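You operate a simulated robot arm through the tools that you are given. There is no shell and no other tool.

Carry out the task below with a simulated robot arm. There is one attempt and no reset: what you move stays moved.

Task
Grind the gritty feet of both pots smooth on the plate.
Fine: stand each back where it stood on the short board. Set down upright: small cream flared pot, small green flared pot.

It is judged by the outcome, as a careful person would: the job done as asked, and still so three seconds after it is handed in. It fails if anything else is knocked over, pushed out of place, dropped, spilled or broken.

Robot
A 7-joint arm with a two-finger parallel gripper, fixed in place. Base frame: the origin is on the floor under the middle of its stand, x ahead of it, y to its left, z up; the work surface is at about z = 850. Readings come in mm, degrees, newtons and seconds.
With the tool pointing down near the work surface it reaches from about 460 to 920 mm from the base axis. Its first joint turns from -115.0 to 115.0 degrees. Payload 3.91 kg.
The tool frame sits at the grasp point between the pads (the TCP): z along the fingers, y along the line on which they close. The tips reach 30 mm beyond it. Largest opening 110 mm; finger width 20, thickness 10; the body of the gripper, 48 by 112 mm, starts 55 mm behind the TCP.
Orientation is that of the tool frame in the base frame, as [roll, pitch, yaw] about the fixed x, y, z axes, in that order (R = Rz(yaw) Ry(pitch) Rx(roll)). With the fingers straight down and closing along the base's y, the tool's x points along the base's -x, its y along +y and its z along -z.

Tools
- The arm moves only by the tool jog_arm. Its argument "deltas" is a list of rows, each a list of 7 numbers: the shift along the tool's x, y, z in units of 50 mm (1.0 is 50 mm), then the turn, a rotation vector about the tool's x, y, z in units of 5 degrees (1.0 is 5 degrees), then the gripper command, from -1 (fully open) to 1 (shut), values between in proportion. In form: [[dx, dy, dz, wx, wy, wz, fingers], ...]. A call has 1 to 20 rows; each row shifts and turns the commanded pose from where the row before left it, along the tool's axes as they then stand. A call with a number of a shift or a turn outside -1 to 1 is refused whole. Each row takes 0.2 s and may step no farther than 50 mm and 8.6 degrees from the row before; otherwise, or with a gripper value out of range, the whole call is refused. Where a pose cannot be reached the arm comes as near as it can. A force on the tool above 40 N (or 10 N above the force at the start of the call, whichever is more), or a blocked arm, ends the call early, and 0.2 s more pass. Each finger travels about 153 mm/s and halts on what it meets, pressing with about 22 N; the grip force reading is that of the motor and also rises with nothing between the fingers. The clock runs only during rows and for 0.2 s after the last one: add rows that do not move to give the fingers time. It gives the time, the measured TCP pose, the force on the tool (base axes), the opening and the grip force at its end, in the units of the frame above (readings bear some noise), with the torque about the TCP (base axes, N m) and any sound that the robot's microphone picked up, and new pictures: "views" is both (left out), scene, wrist or none.
- Cameras (640 x 400 px; columns grow to the right, rows downward): "scene" is fixed at [214.6, 500.6, 1580.5]; the picture's right is [-0.47, -0.88, 0.00], its down [-0.69, 0.37, -0.62] and it looks along [0.55, -0.30, -0.78] (base axes); focal length 311 px, centre (320, 200). "wrist" rides on the gripper at [72, 17, -103] in the tool frame; the picture's right is [-0.23, 0.97, 0.00], its down [-0.76, -0.18, -0.62] and it looks along [-0.61, -0.14, 0.78] (tool axes); focal length 222 px, centre (320, 200). There is no depth. A picture from a camera that has moved, and an enlarged one, comes with that camera's place and axes in the base frame and with its lens. The place of the scene camera against the robot may be out by one fixed shift of up to 12 mm in any direction.
- lift_body(by): slides the trunk up (or, below 0, down) by that many mm; the arm rides with it, the base frame stays. It gives what a move gives, with no picture.
- zoom(camera, box): a new picture of the part [left, top, right, bottom] of that camera's present view, enlarged. No time passes.
- job_done(): hands the job in; it is judged then, once.

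Places have to be worked out from the pictures, the camera data and where the tool is seen. Open the gripper and draw the arm clear of the work before you hand the job in, unless the task says otherwise.

The tools are called after ">>>" by a JSON object that holds its "fn" and its "kwargs". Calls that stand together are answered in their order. jog_arm: Moves the arm, as the interface text tells. Its arguments: {"type":"object","properties":{"deltas":{"type":"array","items":{"type":"array","items":{"type":"number"}}},"views":{"type":"string","enum":["both","scene","wrist","none"]}},"required":["deltas"]} The other tools are called the same way: lift_body (by) moves the trunk up or down; zoom (camera, box) takes an enlarged picture of a part of a camera's view; job_done () hands the job in.

At the start:

```text
time_s: 0.0
position: [631.1, 214.9, 1096.3]
tcp_rot: [179.9, 0.0, -180.0]
force: [-1.0, 0.2, 0.1]
moment: [-0.01, -0.01, -0.02]
gripper_width: 109.8
grip_force: 0.1
trunk travel left (down, up): [-800.0, 190.0]
```

scene: 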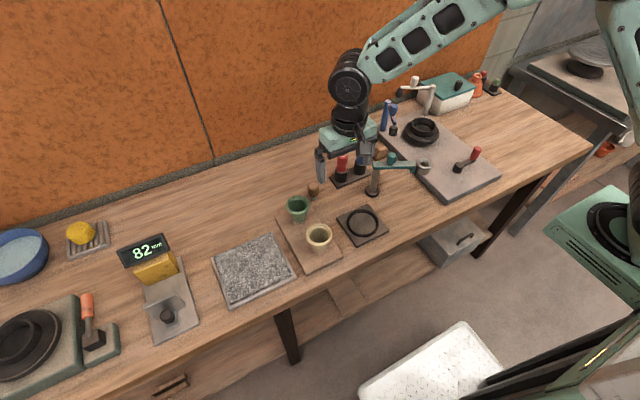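
wrist: 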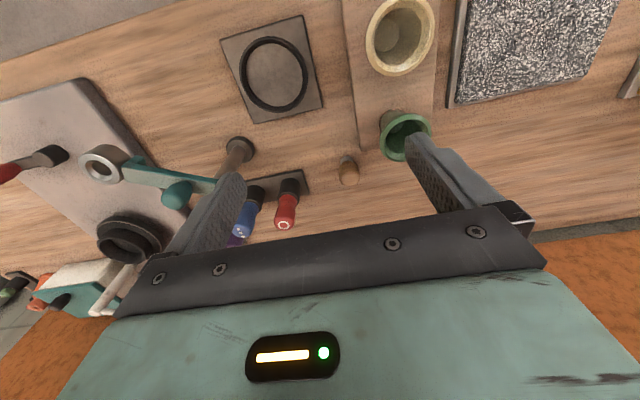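

I'll take a closer look at the board with the two pots and the grinding plate before moving anything.

>>> {"fn": "zoom", "kwargs": {"camera": "scene", "box": [200, 160, 400, 310]}}

>>> {"fn": "zoom", "kwargs": {"camera": "scene", "box": [0, 200, 220, 400]}}

>>> {"fn": "zoom", "kwargs": {"camera": "wrist", "box": [200, 0, 640, 240]}}

```text
2.67 times, centred on (300, 235) of scene
camera zoom: at [214.6, 500.6, 1580.5], right [-0.47, -0.88, 0.0], down [-0.69, 0.37, -0.62], along [0.55, -0.3, -0.78], focal length 830 px, centre (373, 107)
```

zoom: 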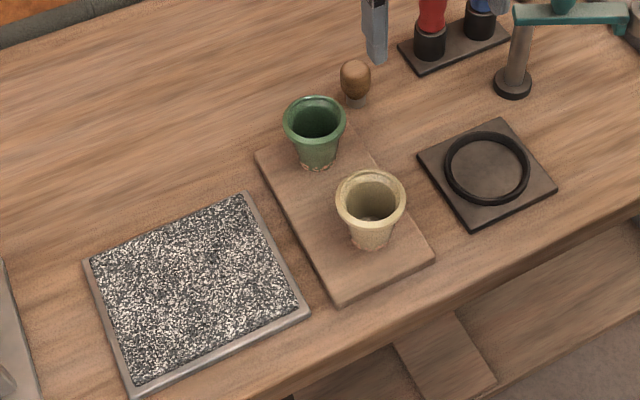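

```text
2.00 times, centred on (110, 300) of scene
camera zoom: at [214.6, 500.6, 1580.5], right [-0.47, -0.88, 0.0], down [-0.69, 0.37, -0.62], along [0.55, -0.3, -0.78], focal length 623 px, centre (740, 0)
```

zoom: 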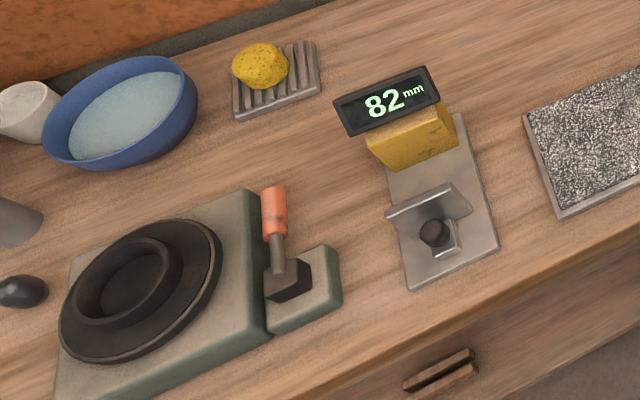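

```text
1.45 times, centred on (420, 120) of wrist
camera zoom: at [559.4, 232.5, 1199.0], right [0.23, 0.97, 0.0], down [0.76, -0.18, 0.62], along [0.61, -0.14, -0.78], focal length 323 px, centre (174, 316)
```

zoom: 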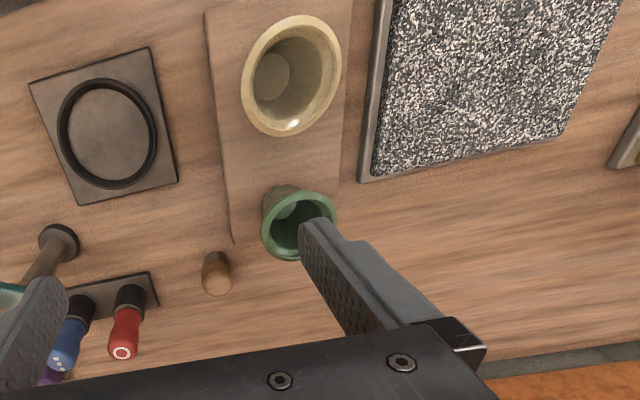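

The pots stand on the short board at about y≈310: cream at x≈580, green at x≈685. The speckled plate is centred near (612, 482). I'll move above the cream pot, still well clear, to fix its position with the wrist camera.

>>> {"fn": "jog_arm", "kwargs": {"deltas": [[0.327, 0.627, 0.24, 0, 0, 0, -1], [0.327, 0.627, 0.24, 0, 0, 0, -1], [0.327, 0.627, 0.24, 0, 0, 0, -1], [0, 0, 0, 0, 0, 0, -1]], "views": "both"}}

```text
time_s: 1.0
position: [583.3, 310.9, 1059.0]
tcp_rot: [179.8, 0.0, 180.0]
force: [0.6, -0.2, 0.3]
moment: [0.06, -0.04, 0.03]
gripper_width: 110.0
grip_force: 0.1
trunk travel left (down, up): [-800.0, 190.0]
camera wrist: at [510.6, 327.4, 1162.2], right [0.23, 0.97, 0.0], down [0.76, -0.18, 0.62], along [0.61, -0.14, -0.78], focal length 222 px, centre (320, 200)
```

scene: 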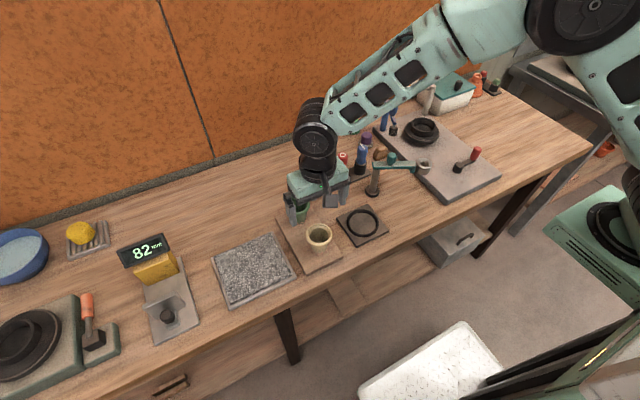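
wrist: 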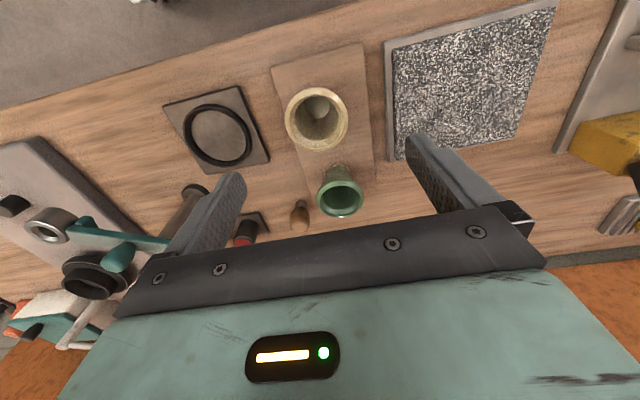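

>>> {"fn": "zoom", "kwargs": {"camera": "wrist", "box": [220, 40, 440, 240]}}

```text
2.00 times, centred on (330, 140) of wrist
camera zoom: at [510.6, 327.4, 1162.2], right [0.23, 0.97, 0.0], down [0.76, -0.18, 0.62], along [0.61, -0.14, -0.78], focal length 444 px, centre (300, 320)
```

zoom: 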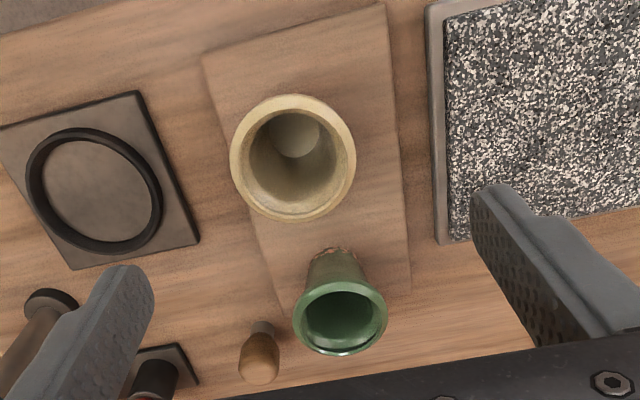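

The cream rim centre works out at about (586, 306.5), rim height z≈930, about 64 mm across. I'll lower until the fingertips are just above the rim and check the centring.

>>> {"fn": "jog_arm", "kwargs": {"deltas": [[-0.027, -0.044, 0.56, 0, 0, 0, -1], [-0.027, -0.044, 0.56, 0, 0, 0, -1], [0, 0, 0.56, 0, 0, 0, -1], [0, 0, 0, 0, 0, 0, -1]], "views": "both"}}

>>> {"fn": "zoom", "kwargs": {"camera": "wrist", "box": [160, 60, 480, 260]}}

>>> {"fn": "zoom", "kwargs": {"camera": "scene", "box": [240, 150, 400, 280]}}

```text
time_s: 2.0
position: [585.2, 306.4, 973.7]
tcp_rot: [179.9, 0.0, -179.9]
force: [0.5, -1.3, 0.1]
moment: [0.04, 0.02, -0.03]
gripper_width: 110.0
grip_force: 0.1
trunk travel left (down, up): [-800.0, 190.0]
camera wrist: at [513.5, 323.2, 1078.4], right [0.23, 0.97, 0.0], down [0.76, -0.18, 0.62], along [0.61, -0.14, -0.78], focal length 222 px, centre (320, 200)
```

scene: 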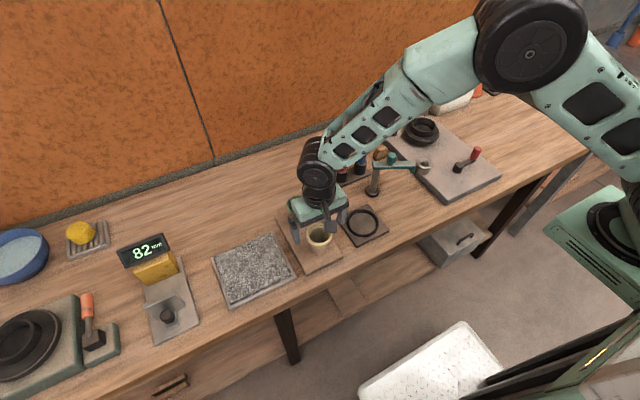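
wrist: 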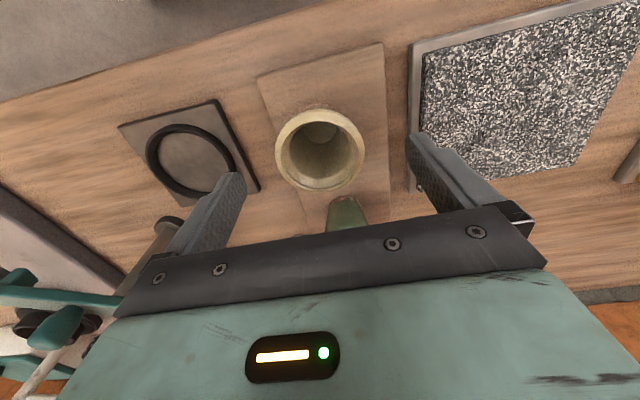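

```text
2.00 times, centred on (320, 160) of wrist
camera zoom: at [513.5, 323.2, 1078.4], right [0.23, 0.97, 0.0], down [0.76, -0.18, 0.62], along [0.61, -0.14, -0.78], focal length 444 px, centre (320, 280)
```

zoom: 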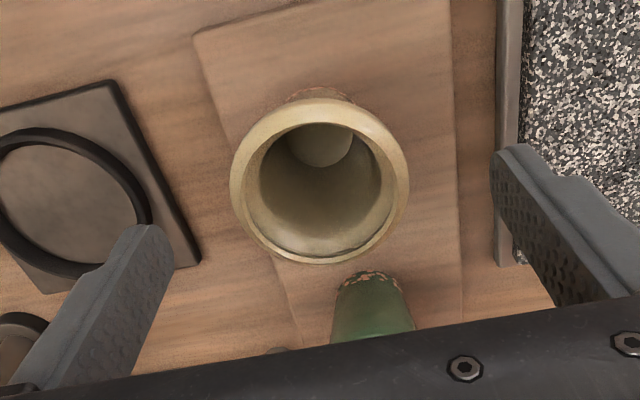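

```text
3.08 times, centred on (320, 215) of scene
camera zoom: at [214.6, 500.6, 1580.5], right [-0.47, -0.88, 0.0], down [-0.69, 0.37, -0.62], along [0.55, -0.3, -0.78], focal length 958 px, centre (320, 154)
```

zoom: 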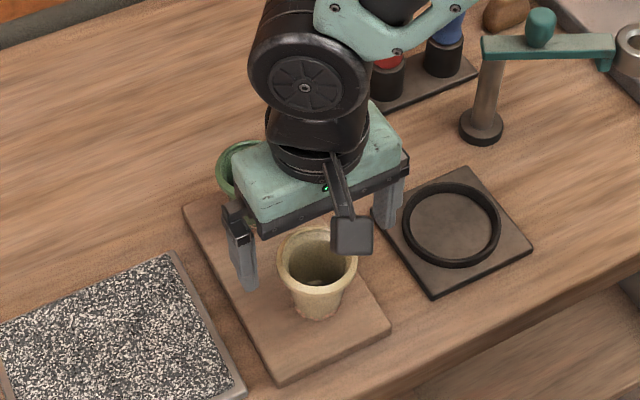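

Pot is centred between the pads (rim centre ≈ (585.5, 306), rim z≈925). Now I'll lower to put the rim at pad height and close gently.

>>> {"fn": "jog_arm", "kwargs": {"deltas": [[0, 0, 0.36, 0, 0, 0, -1], [0, 0, 0.36, 0, 0, 0, -1], [0, 0, 0.36, 0, 0, 0, -1], [0, 0, 0, 0, 0, 0, -0.6], [0, 0, 0, 0, 0, 0, -0.3], [0, 0, 0, 0, 0, 0, -0.2]], "views": "wrist"}}

>>> {"fn": "zoom", "kwargs": {"camera": "wrist", "box": [160, 60, 480, 260]}}

>>> {"fn": "zoom", "kwargs": {"camera": "scene", "box": [260, 190, 380, 280]}}

```text
time_s: 3.4
position: [585.8, 306.5, 921.5]
tcp_rot: [-180.0, 0.0, -180.0]
force: [-0.3, 0.3, 0.1]
moment: [-0.03, -0.01, -0.01]
gripper_width: 66.0
grip_force: 0.1
trunk travel left (down, up): [-800.0, 190.0]
camera wrist: at [513.4, 322.5, 1025.1], right [0.23, 0.97, 0.0], down [0.76, -0.18, 0.62], along [0.61, -0.14, -0.78], focal length 222 px, centre (320, 200)
```

wrist: 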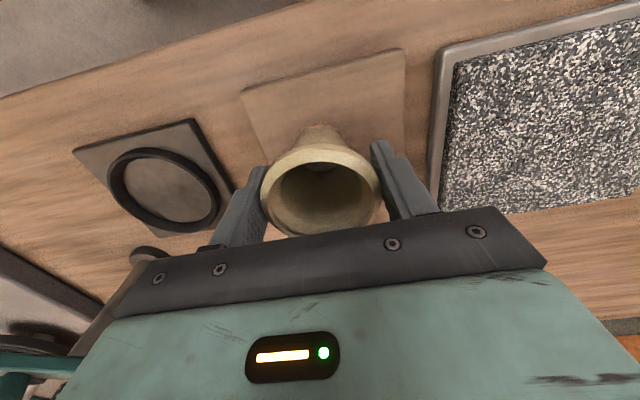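

```text
2.00 times, centred on (320, 160) of wrist
camera zoom: at [513.4, 322.5, 1025.1], right [0.23, 0.97, 0.0], down [0.76, -0.18, 0.62], along [0.61, -0.14, -0.78], focal length 444 px, centre (320, 280)
```

zoom: 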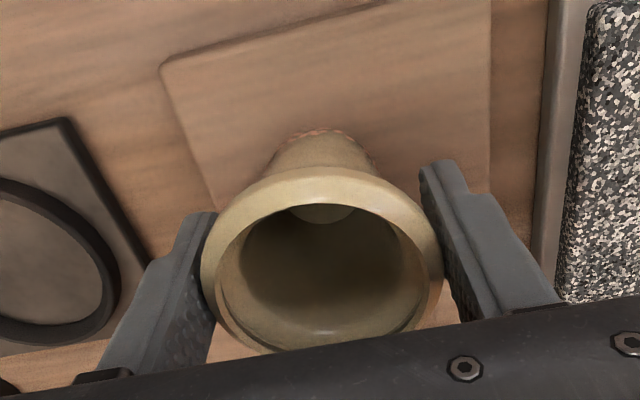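

```text
4.44 times, centred on (320, 235) of scene
camera zoom: at [214.6, 500.6, 1580.5], right [-0.47, -0.88, 0.0], down [-0.69, 0.37, -0.62], along [0.55, -0.3, -0.78], focal length 1384 px, centre (320, 44)
```

zoom: 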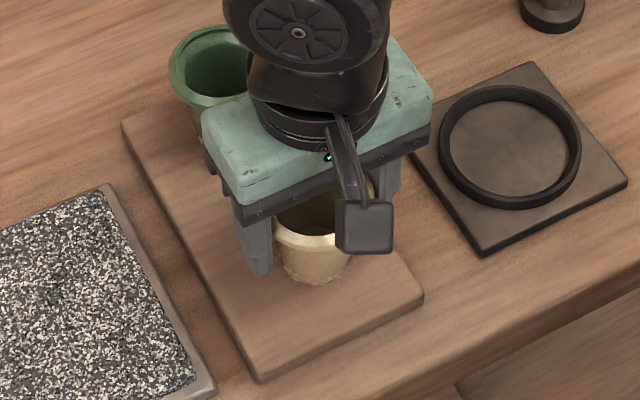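

The rim sits between the pads with a 66 mm opening. I'll close onto it and read the grip.

>>> {"fn": "jog_arm", "kwargs": {"deltas": [[0, 0, 0, 0, 0, 0, -0.1], [0, 0, 0, 0, 0, 0, 0.3], [0, 0, 0, 0, 0, 0, 0.3]], "views": "wrist"}}

```text
time_s: 4.2
position: [584.0, 305.9, 921.8]
tcp_rot: [-180.0, 0.0, 179.9]
force: [-0.1, 0.6, -0.3]
moment: [-0.01, 0.02, 0.04]
gripper_width: 65.0
grip_force: 21.8
trunk travel left (down, up): [-800.0, 190.0]
camera wrist: at [513.4, 322.5, 1025.1], right [0.23, 0.97, 0.0], down [0.76, -0.18, 0.62], along [0.61, -0.14, -0.78], focal length 222 px, centre (320, 200)
```

wrist: 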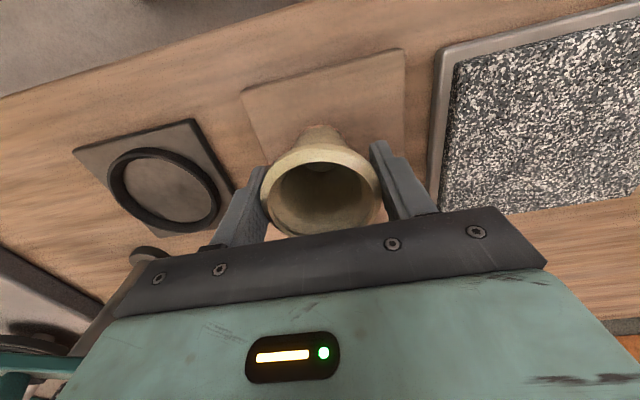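

Firm grip (65 mm, 21.8 N). I'll lift slowly and check that the pot hangs straight.

>>> {"fn": "jog_arm", "kwargs": {"deltas": [[0, 0, -0.2, 0, 0, 0, 0.3], [0, 0, -0.3, 0, 0, 0, 0.3], [0, 0, -0.5, 0, 0, 0, 0.3], [0, 0, -0.5, 0, 0, 0, 0.3], [0, 0, 0, 0, 0, 0, 0.3]], "views": "both"}}

>>> {"fn": "zoom", "kwargs": {"camera": "scene", "box": [260, 170, 380, 260]}}

```text
time_s: 5.4
position: [584.3, 305.5, 997.0]
tcp_rot: [180.0, 0.0, -180.0]
force: [-0.4, 1.0, -0.1]
moment: [0.01, 0.02, -0.02]
gripper_width: 64.9
grip_force: 22.1
trunk travel left (down, up): [-800.0, 190.0]
camera wrist: at [512.9, 322.4, 1100.5], right [0.23, 0.97, 0.0], down [0.76, -0.18, 0.62], along [0.61, -0.14, -0.78], focal length 222 px, centre (320, 200)
```

scene: 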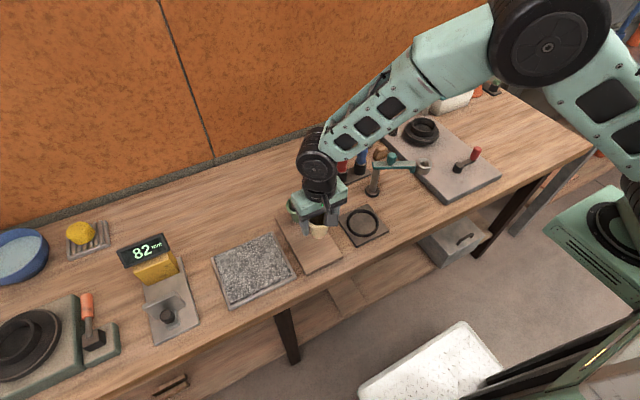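
wrist: 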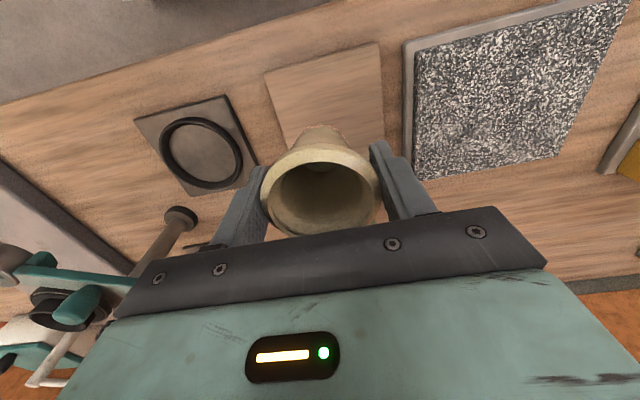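

```text
4.44 times, centred on (320, 215) of scene
camera zoom: at [214.6, 500.6, 1580.5], right [-0.47, -0.88, 0.0], down [-0.69, 0.37, -0.62], along [0.55, -0.3, -0.78], focal length 1384 px, centre (320, 133)
```

zoom: 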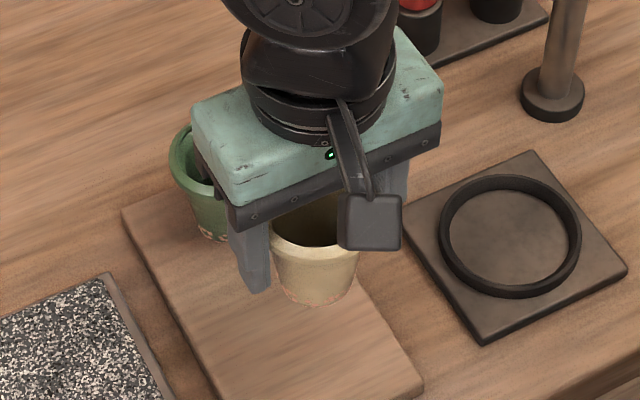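

The pot is held straight. The wrist view puts the plate centre at about (622, 481), so I'll carry the pot over there and come down part-way.

>>> {"fn": "jog_arm", "kwargs": {"deltas": [[-0.148, 0.7, 0, 0, 0, 0, 0.3], [-0.148, 0.7, 0, 0, 0, 0, 0.3], [-0.148, 0.7, 0, 0, 0, 0, 0.3], [-0.148, 0.7, 0, 0, 0, 0, 0.3], [-0.148, 0.7, 0, 0, 0, 0, 0.3], [0, 0, 0.4, 0, 0, 0, 0.3], [0, 0, 0.4, 0, 0, 0, 0.3], [0, 0, 0, 0, 0, 0, 0.3]], "views": "both"}}

>>> {"fn": "zoom", "kwargs": {"camera": "scene", "box": [190, 180, 350, 310]}}

```text
time_s: 7.2
position: [618.7, 480.6, 956.6]
tcp_rot: [179.9, 0.1, 180.0]
force: [0.1, -0.9, -0.4]
moment: [-0.05, 0.02, 0.01]
gripper_width: 65.0
grip_force: 22.3
trunk travel left (down, up): [-800.0, 190.0]
camera wrist: at [549.2, 497.1, 1060.1], right [0.23, 0.97, 0.0], down [0.76, -0.18, 0.62], along [0.61, -0.14, -0.78], focal length 222 px, centre (320, 200)
```

scene: 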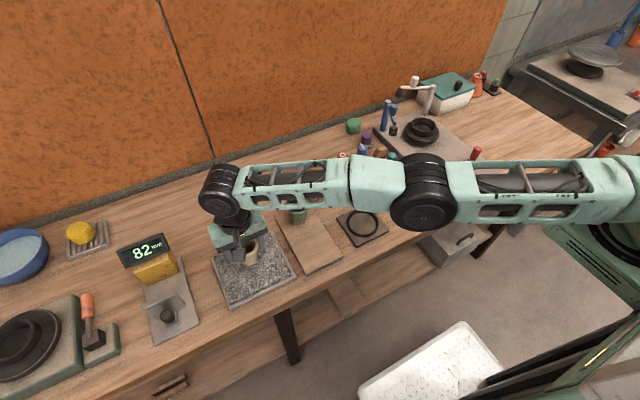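
wrist: 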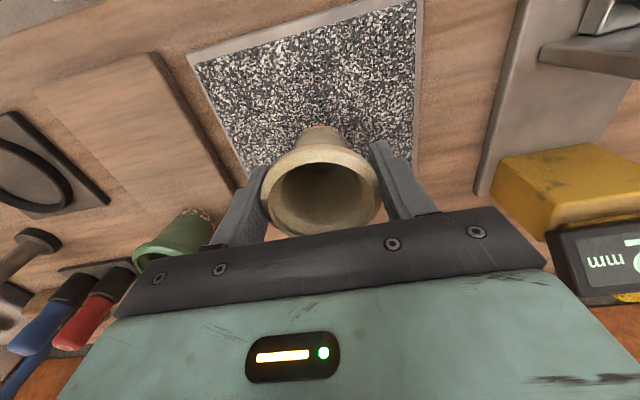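

```text
3.08 times, centred on (270, 245) of scene
camera zoom: at [214.6, 500.6, 1580.5], right [-0.47, -0.88, 0.0], down [-0.69, 0.37, -0.62], along [0.55, -0.3, -0.78], focal length 958 px, centre (474, 62)
```

zoom: 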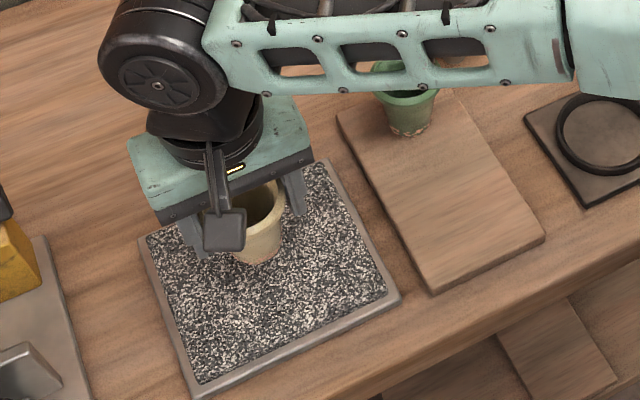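

The pot hangs over the middle of the plate. I'll descend toward contact in small steps, watching the force.

>>> {"fn": "jog_arm", "kwargs": {"deltas": [[0, 0, 0.2, 0, 0, 0, 0.3], [0, 0, 0.2, 0, 0, 0, 0.3], [0, 0, 0.06, 0, 0, 0, 0.3], [0, 0, 0.06, 0, 0, 0, 0.3], [0, 0, 0, 0, 0, 0, 0.3]], "views": "wrist"}}

>>> {"fn": "zoom", "kwargs": {"camera": "scene", "box": [190, 210, 310, 310]}}

```text
time_s: 8.4
position: [618.9, 476.4, 932.2]
tcp_rot: [180.0, 0.0, -179.9]
force: [0.7, -0.6, -0.4]
moment: [0.01, 0.01, -0.03]
gripper_width: 65.0
grip_force: 21.8
out of reach, approached as far as the arm can: row 1
trunk travel left (down, up): [-800.0, 190.0]
camera wrist: at [547.8, 493.4, 1034.6], right [0.23, 0.97, 0.0], down [0.76, -0.18, 0.62], along [0.61, -0.14, -0.78], focal length 222 px, centre (320, 200)
```

wrist: 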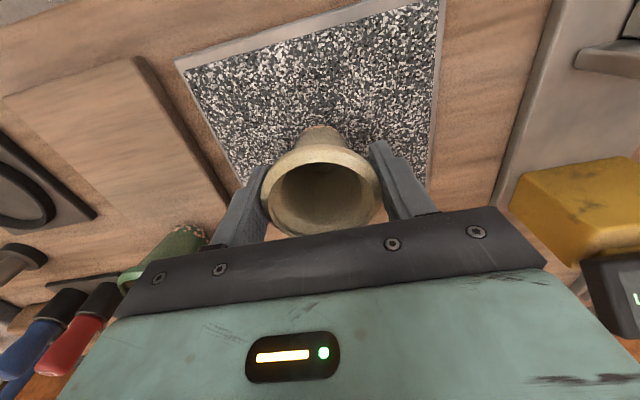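

```text
4.00 times, centred on (250, 260) of scene
camera zoom: at [214.6, 500.6, 1580.5], right [-0.47, -0.88, 0.0], down [-0.69, 0.37, -0.62], along [0.55, -0.3, -0.78], focal length 1245 px, centre (600, -40)
```

zoom: 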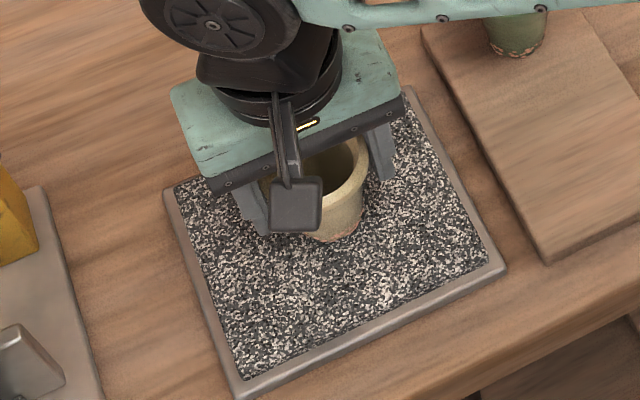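

The arm reported a reach limit there and pulled in about 4 mm. I'll work slightly closer in, around (610, 458), still well inside the plate, and keep descending gently to contact.

>>> {"fn": "jog_arm", "kwargs": {"deltas": [[0.18, -0.36, 0, 0, 0, 0, 0.3], [0, 0, 0.04, 0, 0, 0, 0.3], [0, 0, 0.04, 0, 0, 0, 0.3], [0, 0, 0.04, 0, 0, 0, 0.3], [0, 0, 0, 0, 0, 0, 0.3]], "views": "none"}}

```text
time_s: 9.6
position: [610.2, 459.0, 927.6]
tcp_rot: [179.9, 0.1, 179.9]
force: [-1.0, -3.6, 16.1]
moment: [-0.08, 0.12, 0.02]
gripper_width: 64.9
grip_force: 21.1
trunk travel left (down, up): [-800.0, 190.0]
```

Contact at TCP z≈928 with 16 N down. I'll ease the pressure a little and try a short, slow stroke along the finger-closing axis (most stable), listening for grinding.

>>> {"fn": "jog_arm", "kwargs": {"deltas": [[0, 0, -0.014, 0, 0, 0, 0.5], [0, -0.08, 0, 0, 0, 0, 0.5], [0, -0.08, 0, 0, 0, 0, 0.5], [0, -0.08, 0, 0, 0, 0, 0.5]], "views": "both"}}

>>> {"fn": "zoom", "kwargs": {"camera": "scene", "box": [190, 210, 310, 310]}}

```text
time_s: 10.6
position: [609.1, 447.0, 927.6]
tcp_rot: [180.0, 0.0, -180.0]
force: [-0.5, 6.7, 14.6]
moment: [0.13, -0.08, 0.03]
gripper_width: 64.8
grip_force: 22.1
trunk travel left (down, up): [-800.0, 190.0]
camera wrist: at [537.7, 464.1, 1030.1], right [0.23, 0.97, 0.0], down [0.76, -0.18, 0.62], along [0.61, -0.14, -0.78], focal length 222 px, centre (320, 200)
```

scene: 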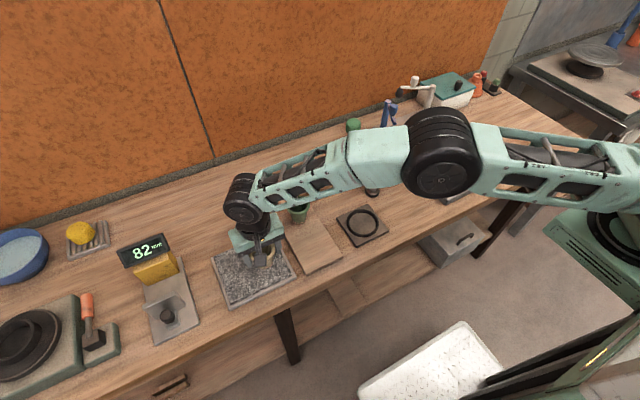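
wrist: 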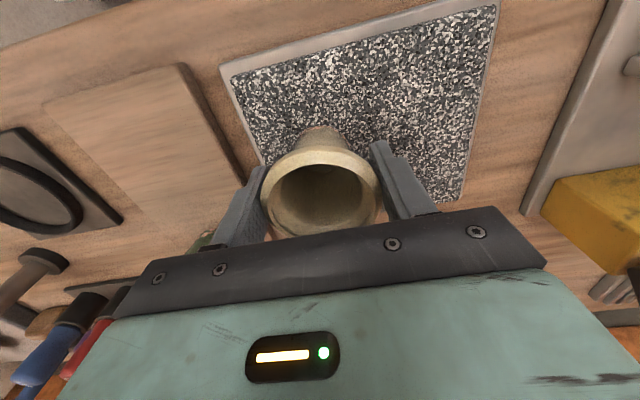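

```text
4.00 times, centred on (250, 260) of scene
camera zoom: at [214.6, 500.6, 1580.5], right [-0.47, -0.88, 0.0], down [-0.69, 0.37, -0.62], along [0.55, -0.3, -0.78], focal length 1245 px, centre (600, -40)
```

zoom: 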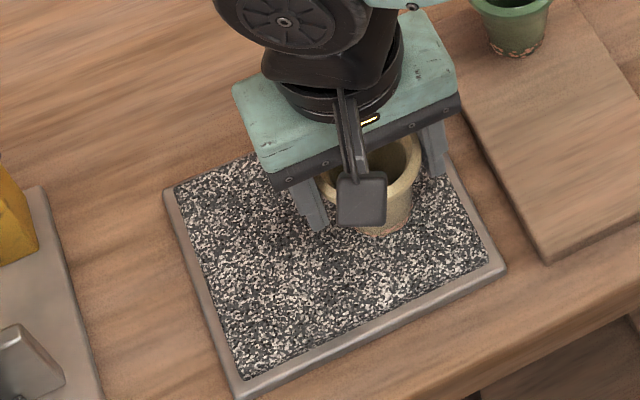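

Sliding works: drag 6.7 N, 14.6 N down, and the grip is steady. Now a set of back-and-forth strokes.

>>> {"fn": "jog_arm", "kwargs": {"deltas": [[0, 0.12, 0, 0, 0, 0, 0.5], [0, 0.12, 0, 0, 0, 0, 0.5], [0, 0.12, 0, 0, 0, 0, 0.5], [0, 0.12, 0, 0, 0, 0, 0.5], [0, -0.12, 0, 0, 0, 0, 0.5], [0, -0.12, 0, 0, 0, 0, 0.5], [0, -0.12, 0, 0, 0, 0, 0.5], [0, -0.12, 0, 0, 0, 0, 0.5], [0, 0.12, 0, 0, 0, 0, 0.5], [0, 0.12, 0, 0, 0, 0, 0.5], [0, 0.12, 0, 0, 0, 0, 0.5], [0, 0.12, 0, 0, 0, 0, 0.5], [0, -0.12, 0, 0, 0, 0, 0.5], [0, -0.12, 0, 0, 0, 0, 0.5], [0, -0.12, 0, 0, 0, 0, 0.5], [0, -0.12, 0, 0, 0, 0, 0.5]], "views": "both"}}

>>> {"fn": "zoom", "kwargs": {"camera": "scene", "box": [190, 210, 310, 310]}}

>>> {"fn": "zoom", "kwargs": {"camera": "wrist", "box": [220, 80, 420, 240]}}

```text
time_s: 14.0
position: [610.2, 445.4, 926.3]
tcp_rot: [-179.9, 0.0, 180.0]
force: [-0.1, -0.6, -2.2]
moment: [0.0, -0.03, 0.02]
gripper_width: 64.4
grip_force: 22.3
trunk travel left (down, up): [-800.0, 190.0]
camera wrist: at [538.6, 463.8, 1029.5], right [0.23, 0.97, 0.0], down [0.76, -0.18, 0.62], along [0.61, -0.14, -0.78], focal length 222 px, centre (320, 200)
```

scene: 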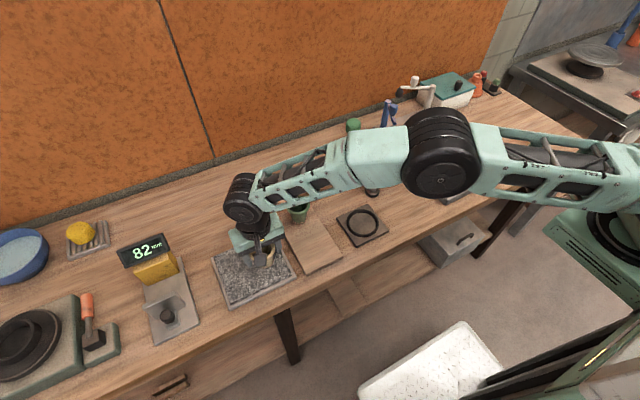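
wrist: 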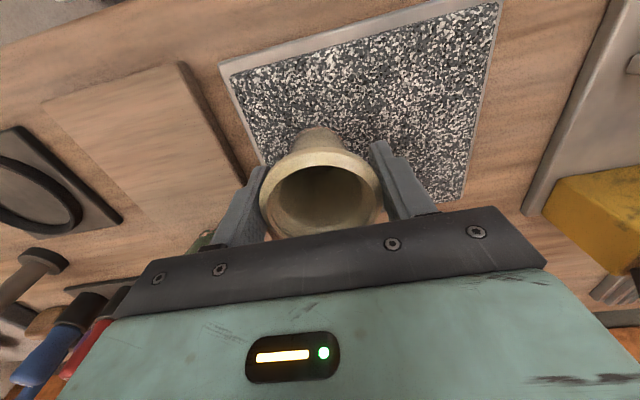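

```text
4.00 times, centred on (250, 260) of scene
camera zoom: at [214.6, 500.6, 1580.5], right [-0.47, -0.88, 0.0], down [-0.69, 0.37, -0.62], along [0.55, -0.3, -0.78], focal length 1245 px, centre (600, -40)
```

zoom: 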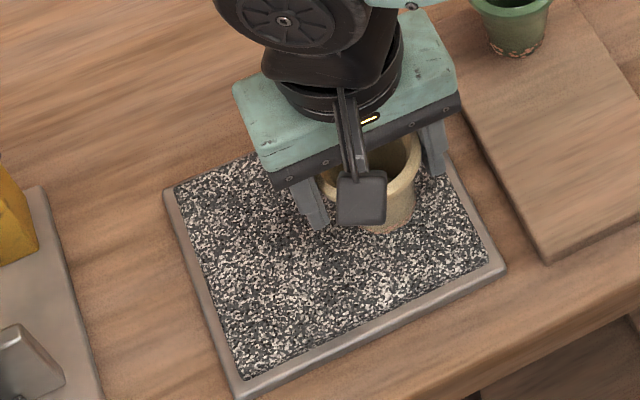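

```text
2.50 times, centred on (320, 160) of wrist
camera zoom: at [538.6, 463.8, 1029.5], right [0.23, 0.97, 0.0], down [0.76, -0.18, 0.62], along [0.61, -0.14, -0.78], focal length 555 px, centre (320, 300)
```

zoom: 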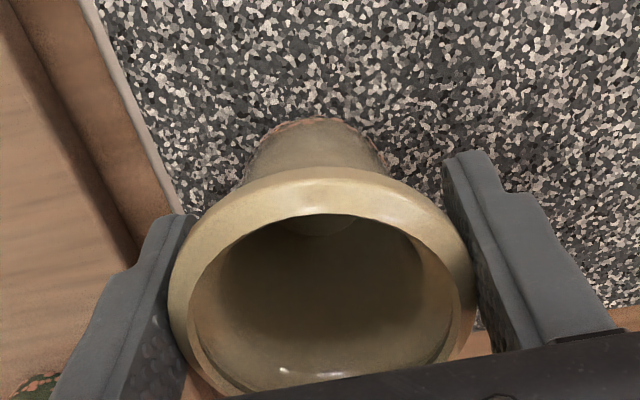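

Contact force has dropped to about zero: either grit has worn off or the pot has crept up in the grip. I'll lower a millimetre at a time to regain light pressure.

>>> {"fn": "jog_arm", "kwargs": {"deltas": [[0, 0, 0.02, 0, 0, 0, 0.5], [0, 0, 0, 0, 0, 0, 0.5]], "views": "none"}}

```text
time_s: 14.6
position: [610.4, 445.7, 925.1]
tcp_rot: [179.8, 0.0, 180.0]
force: [-0.9, -1.5, 1.5]
moment: [0.0, 0.01, -0.01]
gripper_width: 64.6
grip_force: 22.2
trunk travel left (down, up): [-800.0, 190.0]
```

>>> {"fn": "jog_arm", "kwargs": {"deltas": [[0, 0, 0.02, 0, 0, 0, 0.5], [0, 0, 0, 0, 0, 0, 0.5]], "views": "none"}}

```text
time_s: 15.2
position: [609.6, 447.7, 925.1]
tcp_rot: [179.9, 0.0, 180.0]
force: [-0.9, -2.4, 9.6]
moment: [0.04, -0.04, -0.04]
gripper_width: 64.8
grip_force: 21.9
trunk travel left (down, up): [-800.0, 190.0]
```

9.6 N now, which is a good pressure. I'll do more strokes, still along y, and check the force after a short set.

>>> {"fn": "jog_arm", "kwargs": {"deltas": [[0, 0.12, 0, 0, 0, 0, 0.7], [0, 0.12, 0, 0, 0, 0, 0.7], [0, 0.12, 0, 0, 0, 0, 0.7], [0, 0.12, 0, 0, 0, 0, 0.7], [0, -0.12, 0, 0, 0, 0, 0.7], [0, -0.12, 0, 0, 0, 0, 0.7], [0, -0.12, 0, 0, 0, 0, 0.7]], "views": "none"}}

```text
time_s: 16.8
position: [607.8, 453.0, 922.8]
tcp_rot: [180.0, 0.0, -180.0]
force: [-1.1, 2.0, 4.3]
moment: [0.19, 0.04, 0.03]
gripper_width: 64.3
grip_force: 22.4
trunk travel left (down, up): [-800.0, 190.0]
```

The force fell from 9.6 N to 4.3 N over that set. I'll check the wrist view at the same crop as before to see whether the pot is creeping up between the pads.

>>> {"fn": "jog_arm", "kwargs": {"deltas": [[0, 0, 0, 0, 0, 0, 0.7]], "views": "both"}}

>>> {"fn": "zoom", "kwargs": {"camera": "wrist", "box": [160, 60, 480, 260]}}

>>> {"fn": "zoom", "kwargs": {"camera": "scene", "box": [240, 220, 300, 270]}}

```text
time_s: 17.2
position: [609.6, 451.9, 923.3]
tcp_rot: [180.0, -0.1, -180.0]
force: [-1.3, 1.0, 2.6]
moment: [0.13, 0.02, 0.08]
gripper_width: 64.7
grip_force: 22.4
trunk travel left (down, up): [-800.0, 190.0]
camera wrist: at [537.7, 469.1, 1026.9], right [0.23, 0.97, 0.0], down [0.76, -0.18, 0.62], along [0.61, -0.14, -0.78], focal length 222 px, centre (320, 200)
```

scene: 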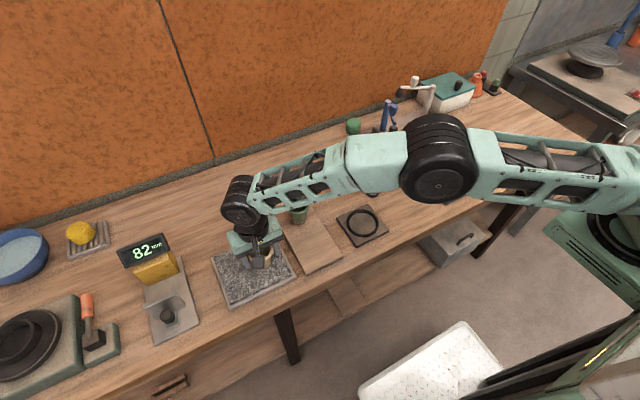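
wrist: 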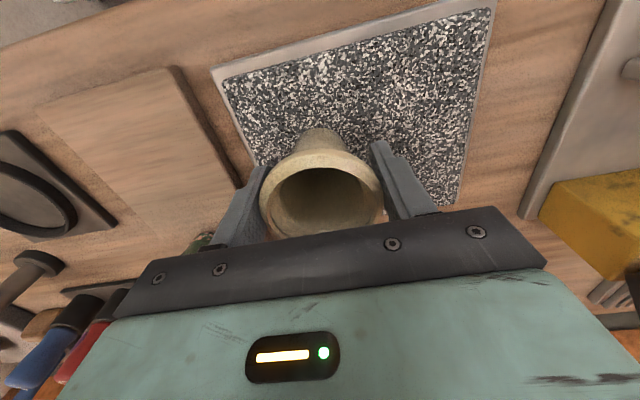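

```text
2.00 times, centred on (320, 160) of wrist
camera zoom: at [537.7, 469.1, 1026.9], right [0.23, 0.97, 0.0], down [0.76, -0.18, 0.62], along [0.61, -0.14, -0.78], focal length 444 px, centre (320, 280)
```

zoom: 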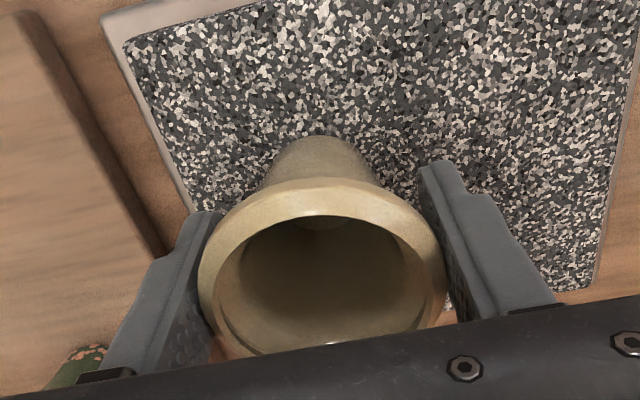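

```text
8.00 times, centred on (270, 245) of scene
camera zoom: at [214.6, 500.6, 1580.5], right [-0.47, -0.88, 0.0], down [-0.69, 0.37, -0.62], along [0.55, -0.3, -0.78], focal length 2491 px, centre (720, -160)
```

zoom: 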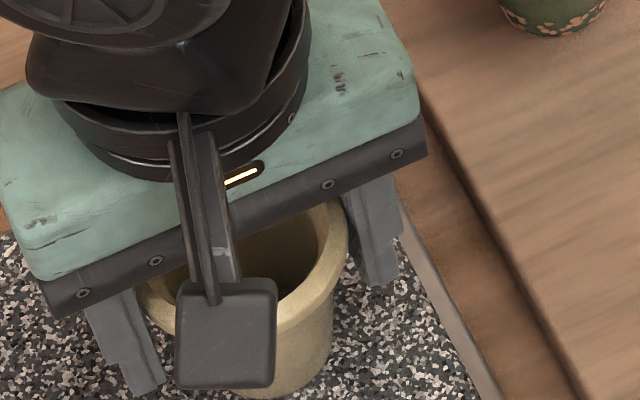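

The orange grit speckles at the cream pot's foot seem to be gone, and the pot has crept up the pads by about 4 mm. I'll lift to inspect the foot from both cameras.

>>> {"fn": "jog_arm", "kwargs": {"deltas": [[0, 0, -0.3, 0, 0, 0, 0.7], [0, 0, -0.6, 0, 0, 0, 0.7], [0, 0, -0.6, 0, 0, 0, 0.7], [0, 0, 0, 0, 0, 0, 0.7]], "views": "both"}}

>>> {"fn": "zoom", "kwargs": {"camera": "wrist", "box": [240, 90, 400, 190]}}

>>> {"fn": "zoom", "kwargs": {"camera": "scene", "box": [230, 210, 310, 270]}}

```text
time_s: 18.2
position: [609.7, 453.2, 998.6]
tcp_rot: [-179.9, 0.0, -180.0]
force: [0.5, -1.0, -1.0]
moment: [0.01, 0.01, 0.0]
gripper_width: 65.1
grip_force: 21.6
trunk travel left (down, up): [-800.0, 190.0]
camera wrist: at [538.9, 469.8, 1102.4], right [0.23, 0.97, 0.0], down [0.76, -0.18, 0.62], along [0.61, -0.14, -0.78], focal length 222 px, centre (320, 200)
```

scene: 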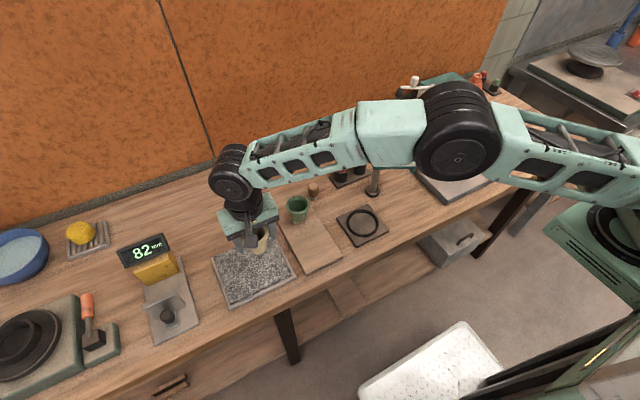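
wrist: 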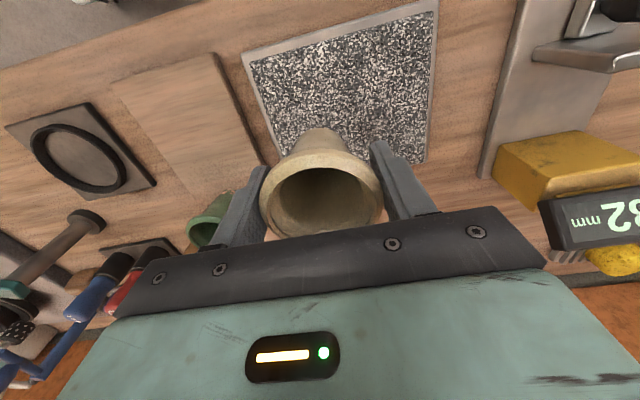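

```text
4.00 times, centred on (320, 140) of wrist
camera zoom: at [538.9, 469.8, 1102.4], right [0.23, 0.97, 0.0], down [0.76, -0.18, 0.62], along [0.61, -0.14, -0.78], focal length 888 px, centre (320, 440)
```

zoom: 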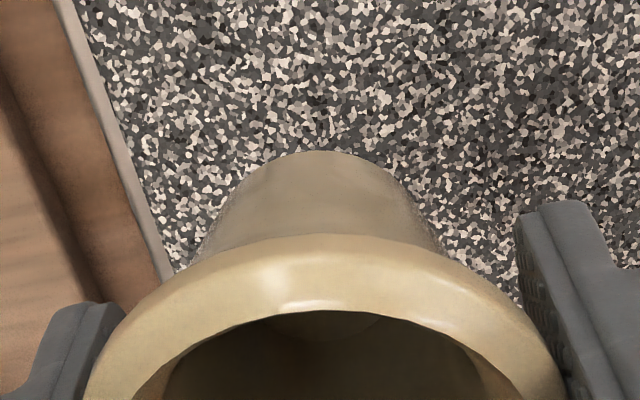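

```text
6.67 times, centred on (270, 240) of scene
camera zoom: at [214.6, 500.6, 1580.5], right [-0.47, -0.88, 0.0], down [-0.69, 0.37, -0.62], along [0.55, -0.3, -0.78], focal length 2076 px, centre (653, -67)
```

zoom: 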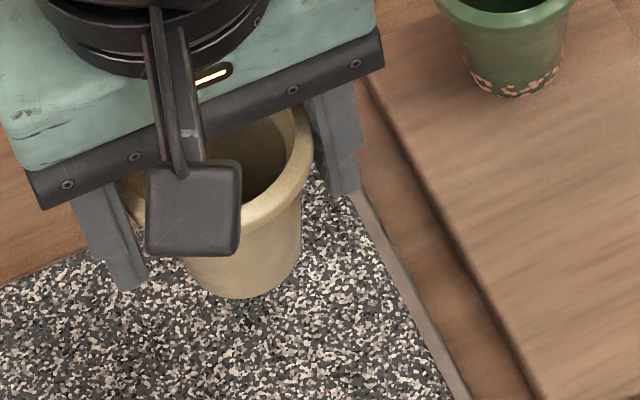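

Cream's foot looks clean: the orange speckle ring is gone, while the green pot still has its own. For margin I'll give it one more light set of strokes before putting it back.

>>> {"fn": "jog_arm", "kwargs": {"deltas": [[0, 0, 0.5, 0, 0, 0, 0.7], [0, 0, 0.5, 0, 0, 0, 0.7], [0, 0, 0.3, 0, 0, 0, 0.7], [0, 0, 0.15, 0, 0, 0, 0.7], [0, 0, 0.05, 0, 0, 0, 0.7], [0, 0, 0.012, 0, 0, 0, 0.7], [0, 0, 0, 0, 0, 0, 0.7]], "views": "none"}}

```text
time_s: 19.8
position: [609.1, 454.1, 923.7]
tcp_rot: [179.9, 0.0, -179.9]
force: [0.7, 0.0, -0.5]
moment: [0.06, -0.05, -0.01]
gripper_width: 64.5
grip_force: 22.1
trunk travel left (down, up): [-800.0, 190.0]
```

Just short of contact, so I'll lower another 1.5 mm.

>>> {"fn": "jog_arm", "kwargs": {"deltas": [[0, 0, 0.015, 0, 0, 0, 0.7], [0, 0, 0.015, 0, 0, 0, 0.7], [0, 0, 0, 0, 0, 0, 0.7]], "views": "none"}}

```text
time_s: 20.6
position: [609.8, 452.5, 923.3]
tcp_rot: [179.8, 0.2, 180.0]
force: [-1.9, -1.0, 12.3]
moment: [0.15, -0.04, -0.03]
gripper_width: 65.0
grip_force: 21.8
trunk travel left (down, up): [-800.0, 190.0]
```

12 N of pressure. Here is the final short set of strokes for the cream pot.

>>> {"fn": "jog_arm", "kwargs": {"deltas": [[0, 0.12, 0, 0, 0, 0, 0.7], [0, 0.12, 0, 0, 0, 0, 0.7], [0, -0.12, 0, 0, 0, 0, 0.7], [0, -0.12, 0, 0, 0, 0, 0.7], [0, -0.12, 0, 0, 0, 0, 0.7], [0, -0.12, 0, 0, 0, 0, 0.7], [0, 0.12, 0, 0, 0, 0, 0.7], [0, 0.12, 0, 0, 0, 0, 0.7], [0, 0.12, 0, 0, 0, 0, 0.7], [0, 0.12, 0, 0, 0, 0, 0.7]], "views": "none"}}

```text
time_s: 22.8
position: [610.0, 465.1, 921.5]
tcp_rot: [180.0, -0.1, 180.0]
force: [0.1, -1.2, 2.0]
moment: [-0.05, -0.05, -0.02]
gripper_width: 64.6
grip_force: 22.2
trunk travel left (down, up): [-800.0, 190.0]
```

Cream pot is done. Now I'll lift and carry it back over its original spot (585, 306), stopping about 12 mm above the board.

>>> {"fn": "jog_arm", "kwargs": {"deltas": [[0, 0, -0.3, 0, 0, 0, 0.7], [0, 0, -0.6, 0, 0, 0, 0.7], [0, 0, -0.6, 0, 0, 0, 0.7], [0.0992, -0.6344, 0, 0, 0, 0, 0.7], [0.0992, -0.6344, 0, 0, 0, 0, 0.7], [0.0992, -0.6344, 0, 0, 0, 0, 0.7], [0.0992, -0.6344, 0, 0, 0, 0, 0.7], [0.0992, -0.6344, 0, 0, 0, 0, 0.7], [0, 0, 0, 0, 0, 0, 0.7], [0, 0, 0.6, 0, 0, 0, 0.7], [0, 0, 0.6, 0, 0, 0, 0.7], [0, 0, 0.16, 0, 0, 0, 0.7], [0, 0, 0, 0, 0, 0, 0.7]], "views": "both"}}

>>> {"fn": "zoom", "kwargs": {"camera": "wrist", "box": [160, 60, 480, 260]}}

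>>> {"fn": "zoom", "kwargs": {"camera": "scene", "box": [260, 190, 380, 280]}}

```text
time_s: 25.6
position: [585.4, 306.3, 928.7]
tcp_rot: [179.9, 0.0, -179.9]
force: [-0.9, -0.3, -1.0]
moment: [0.03, 0.01, -0.01]
gripper_width: 64.7
grip_force: 22.0
trunk travel left (down, up): [-800.0, 190.0]
camera wrist: at [513.7, 323.8, 1032.2], right [0.23, 0.97, 0.0], down [0.76, -0.18, 0.62], along [0.61, -0.14, -0.78], focal length 222 px, centre (320, 200)
```

scene: 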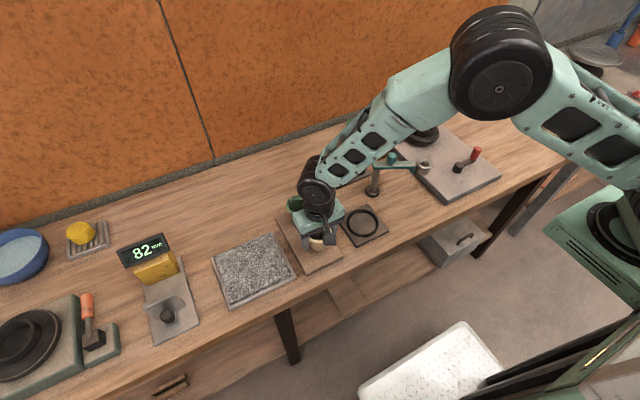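
wrist: 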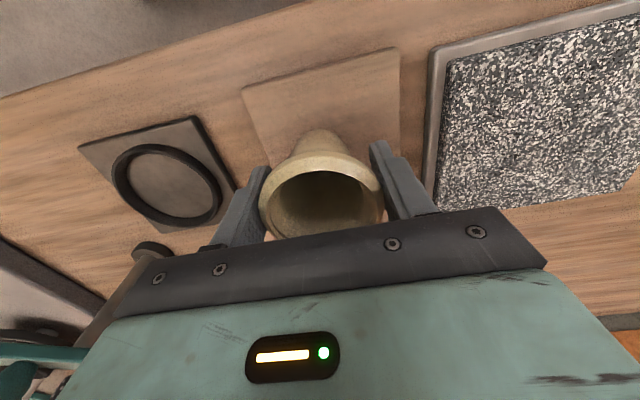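

```text
2.00 times, centred on (320, 160) of wrist
camera zoom: at [513.7, 323.8, 1032.2], right [0.23, 0.97, 0.0], down [0.76, -0.18, 0.62], along [0.61, -0.14, -0.78], focal length 444 px, centre (320, 280)
```

zoom: 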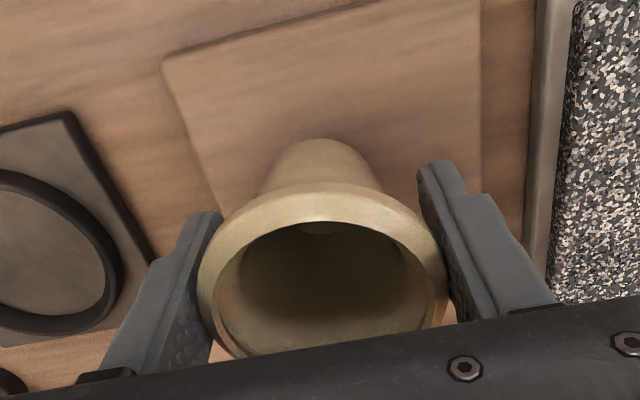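

```text
4.44 times, centred on (320, 235) of scene
camera zoom: at [214.6, 500.6, 1580.5], right [-0.47, -0.88, 0.0], down [-0.69, 0.37, -0.62], along [0.55, -0.3, -0.78], focal length 1384 px, centre (320, 44)
```

zoom: 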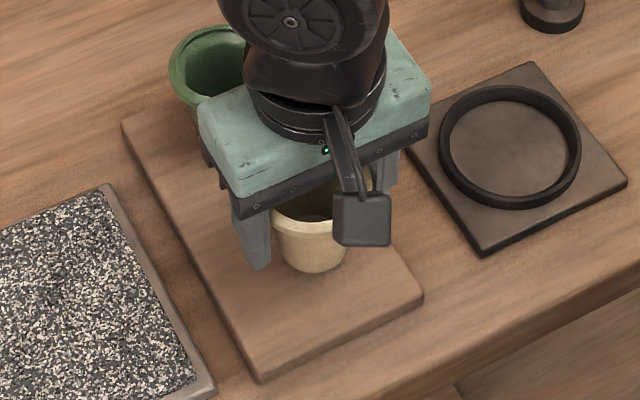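

The pot is back over its spot, still upright in the grip. I'll lower slowly until it touches the board.

>>> {"fn": "jog_arm", "kwargs": {"deltas": [[0, 0, 0.08, 0, 0, 0, 0.7], [0, 0, 0.08, 0, 0, 0, 0.7], [0, 0, 0.03, 0, 0, 0, 0.7], [0, 0, 0, 0, 0, 0, 0.7]], "views": "none"}}

```text
time_s: 26.6
position: [584.9, 305.7, 918.8]
tcp_rot: [-179.9, 0.0, 180.0]
force: [0.1, 0.4, -1.2]
moment: [0.02, -0.04, -0.01]
gripper_width: 64.8
grip_force: 22.0
trunk travel left (down, up): [-800.0, 190.0]
```

Not touching yet at z≈919. I'll keep going in about 1 mm steps.

>>> {"fn": "jog_arm", "kwargs": {"deltas": [[0, 0, 0.025, 0, 0, 0, 0.7], [0, 0, 0.025, 0, 0, 0, 0.7], [0, 0, 0, 0, 0, 0, 0.7]], "views": "none"}}

```text
time_s: 27.4
position: [584.6, 306.4, 915.6]
tcp_rot: [179.9, 0.0, -180.0]
force: [0.1, 0.5, -0.9]
moment: [-0.02, 0.02, 0.02]
gripper_width: 64.6
grip_force: 22.1
trunk travel left (down, up): [-800.0, 190.0]
```

>>> {"fn": "jog_arm", "kwargs": {"deltas": [[0, 0, 0.02, 0, 0, 0, 0.7], [0, 0, 0.02, 0, 0, 0, 0.7], [0, 0, 0, 0, 0, 0, 0.7]], "views": "none"}}

```text
time_s: 28.2
position: [586.3, 305.4, 915.7]
tcp_rot: [179.9, 0.0, -180.0]
force: [-1.5, -2.8, 8.4]
moment: [0.05, 0.04, -0.01]
gripper_width: 64.8
grip_force: 22.4
trunk travel left (down, up): [-800.0, 190.0]
```

Seated on the board with 8 N. I'll relieve the pressure, then open the fingers gradually.

>>> {"fn": "jog_arm", "kwargs": {"deltas": [[0, 0, -0.014, 0, 0, 0, 0.7], [0, 0, 0, 0, 0, 0, -0.1], [0, 0, 0, 0, 0, 0, -0.3], [0, 0, 0, 0, 0, 0, -0.6], [0, 0, 0, 0, 0, 0, -1], [0, 0, 0, 0, 0, 0, -1]], "views": "both"}}

>>> {"fn": "zoom", "kwargs": {"camera": "wrist", "box": [160, 60, 480, 260]}}

```text
time_s: 29.6
position: [586.0, 306.7, 915.0]
tcp_rot: [-180.0, 0.0, -180.0]
force: [-0.8, 0.4, 0.0]
moment: [0.0, -0.01, 0.0]
gripper_width: 110.2
grip_force: 0.1
trunk travel left (down, up): [-800.0, 190.0]
camera wrist: at [513.5, 323.3, 1019.0], right [0.23, 0.97, 0.0], down [0.76, -0.18, 0.62], along [0.61, -0.14, -0.78], focal length 222 px, centre (320, 200)
```

scene: 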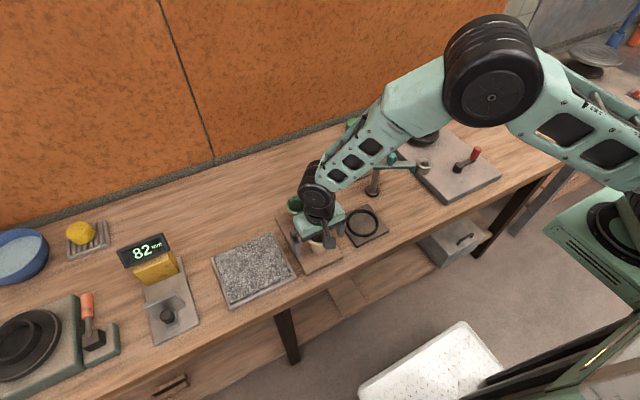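
wrist: 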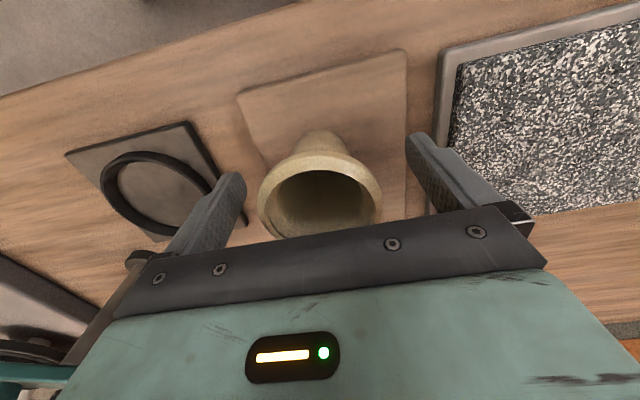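

```text
2.00 times, centred on (320, 160) of wrist
camera zoom: at [513.5, 323.3, 1019.0], right [0.23, 0.97, 0.0], down [0.76, -0.18, 0.62], along [0.61, -0.14, -0.78], focal length 444 px, centre (320, 280)
```

zoom: 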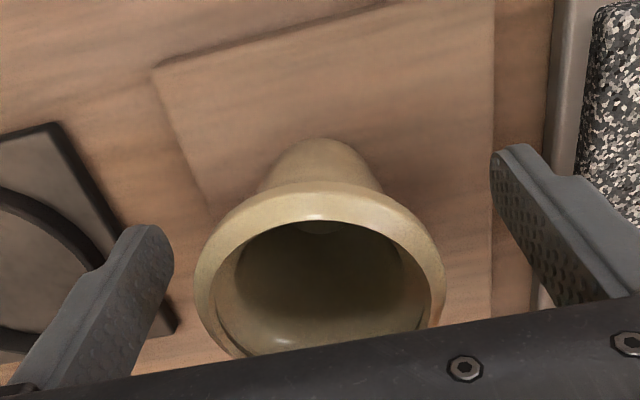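

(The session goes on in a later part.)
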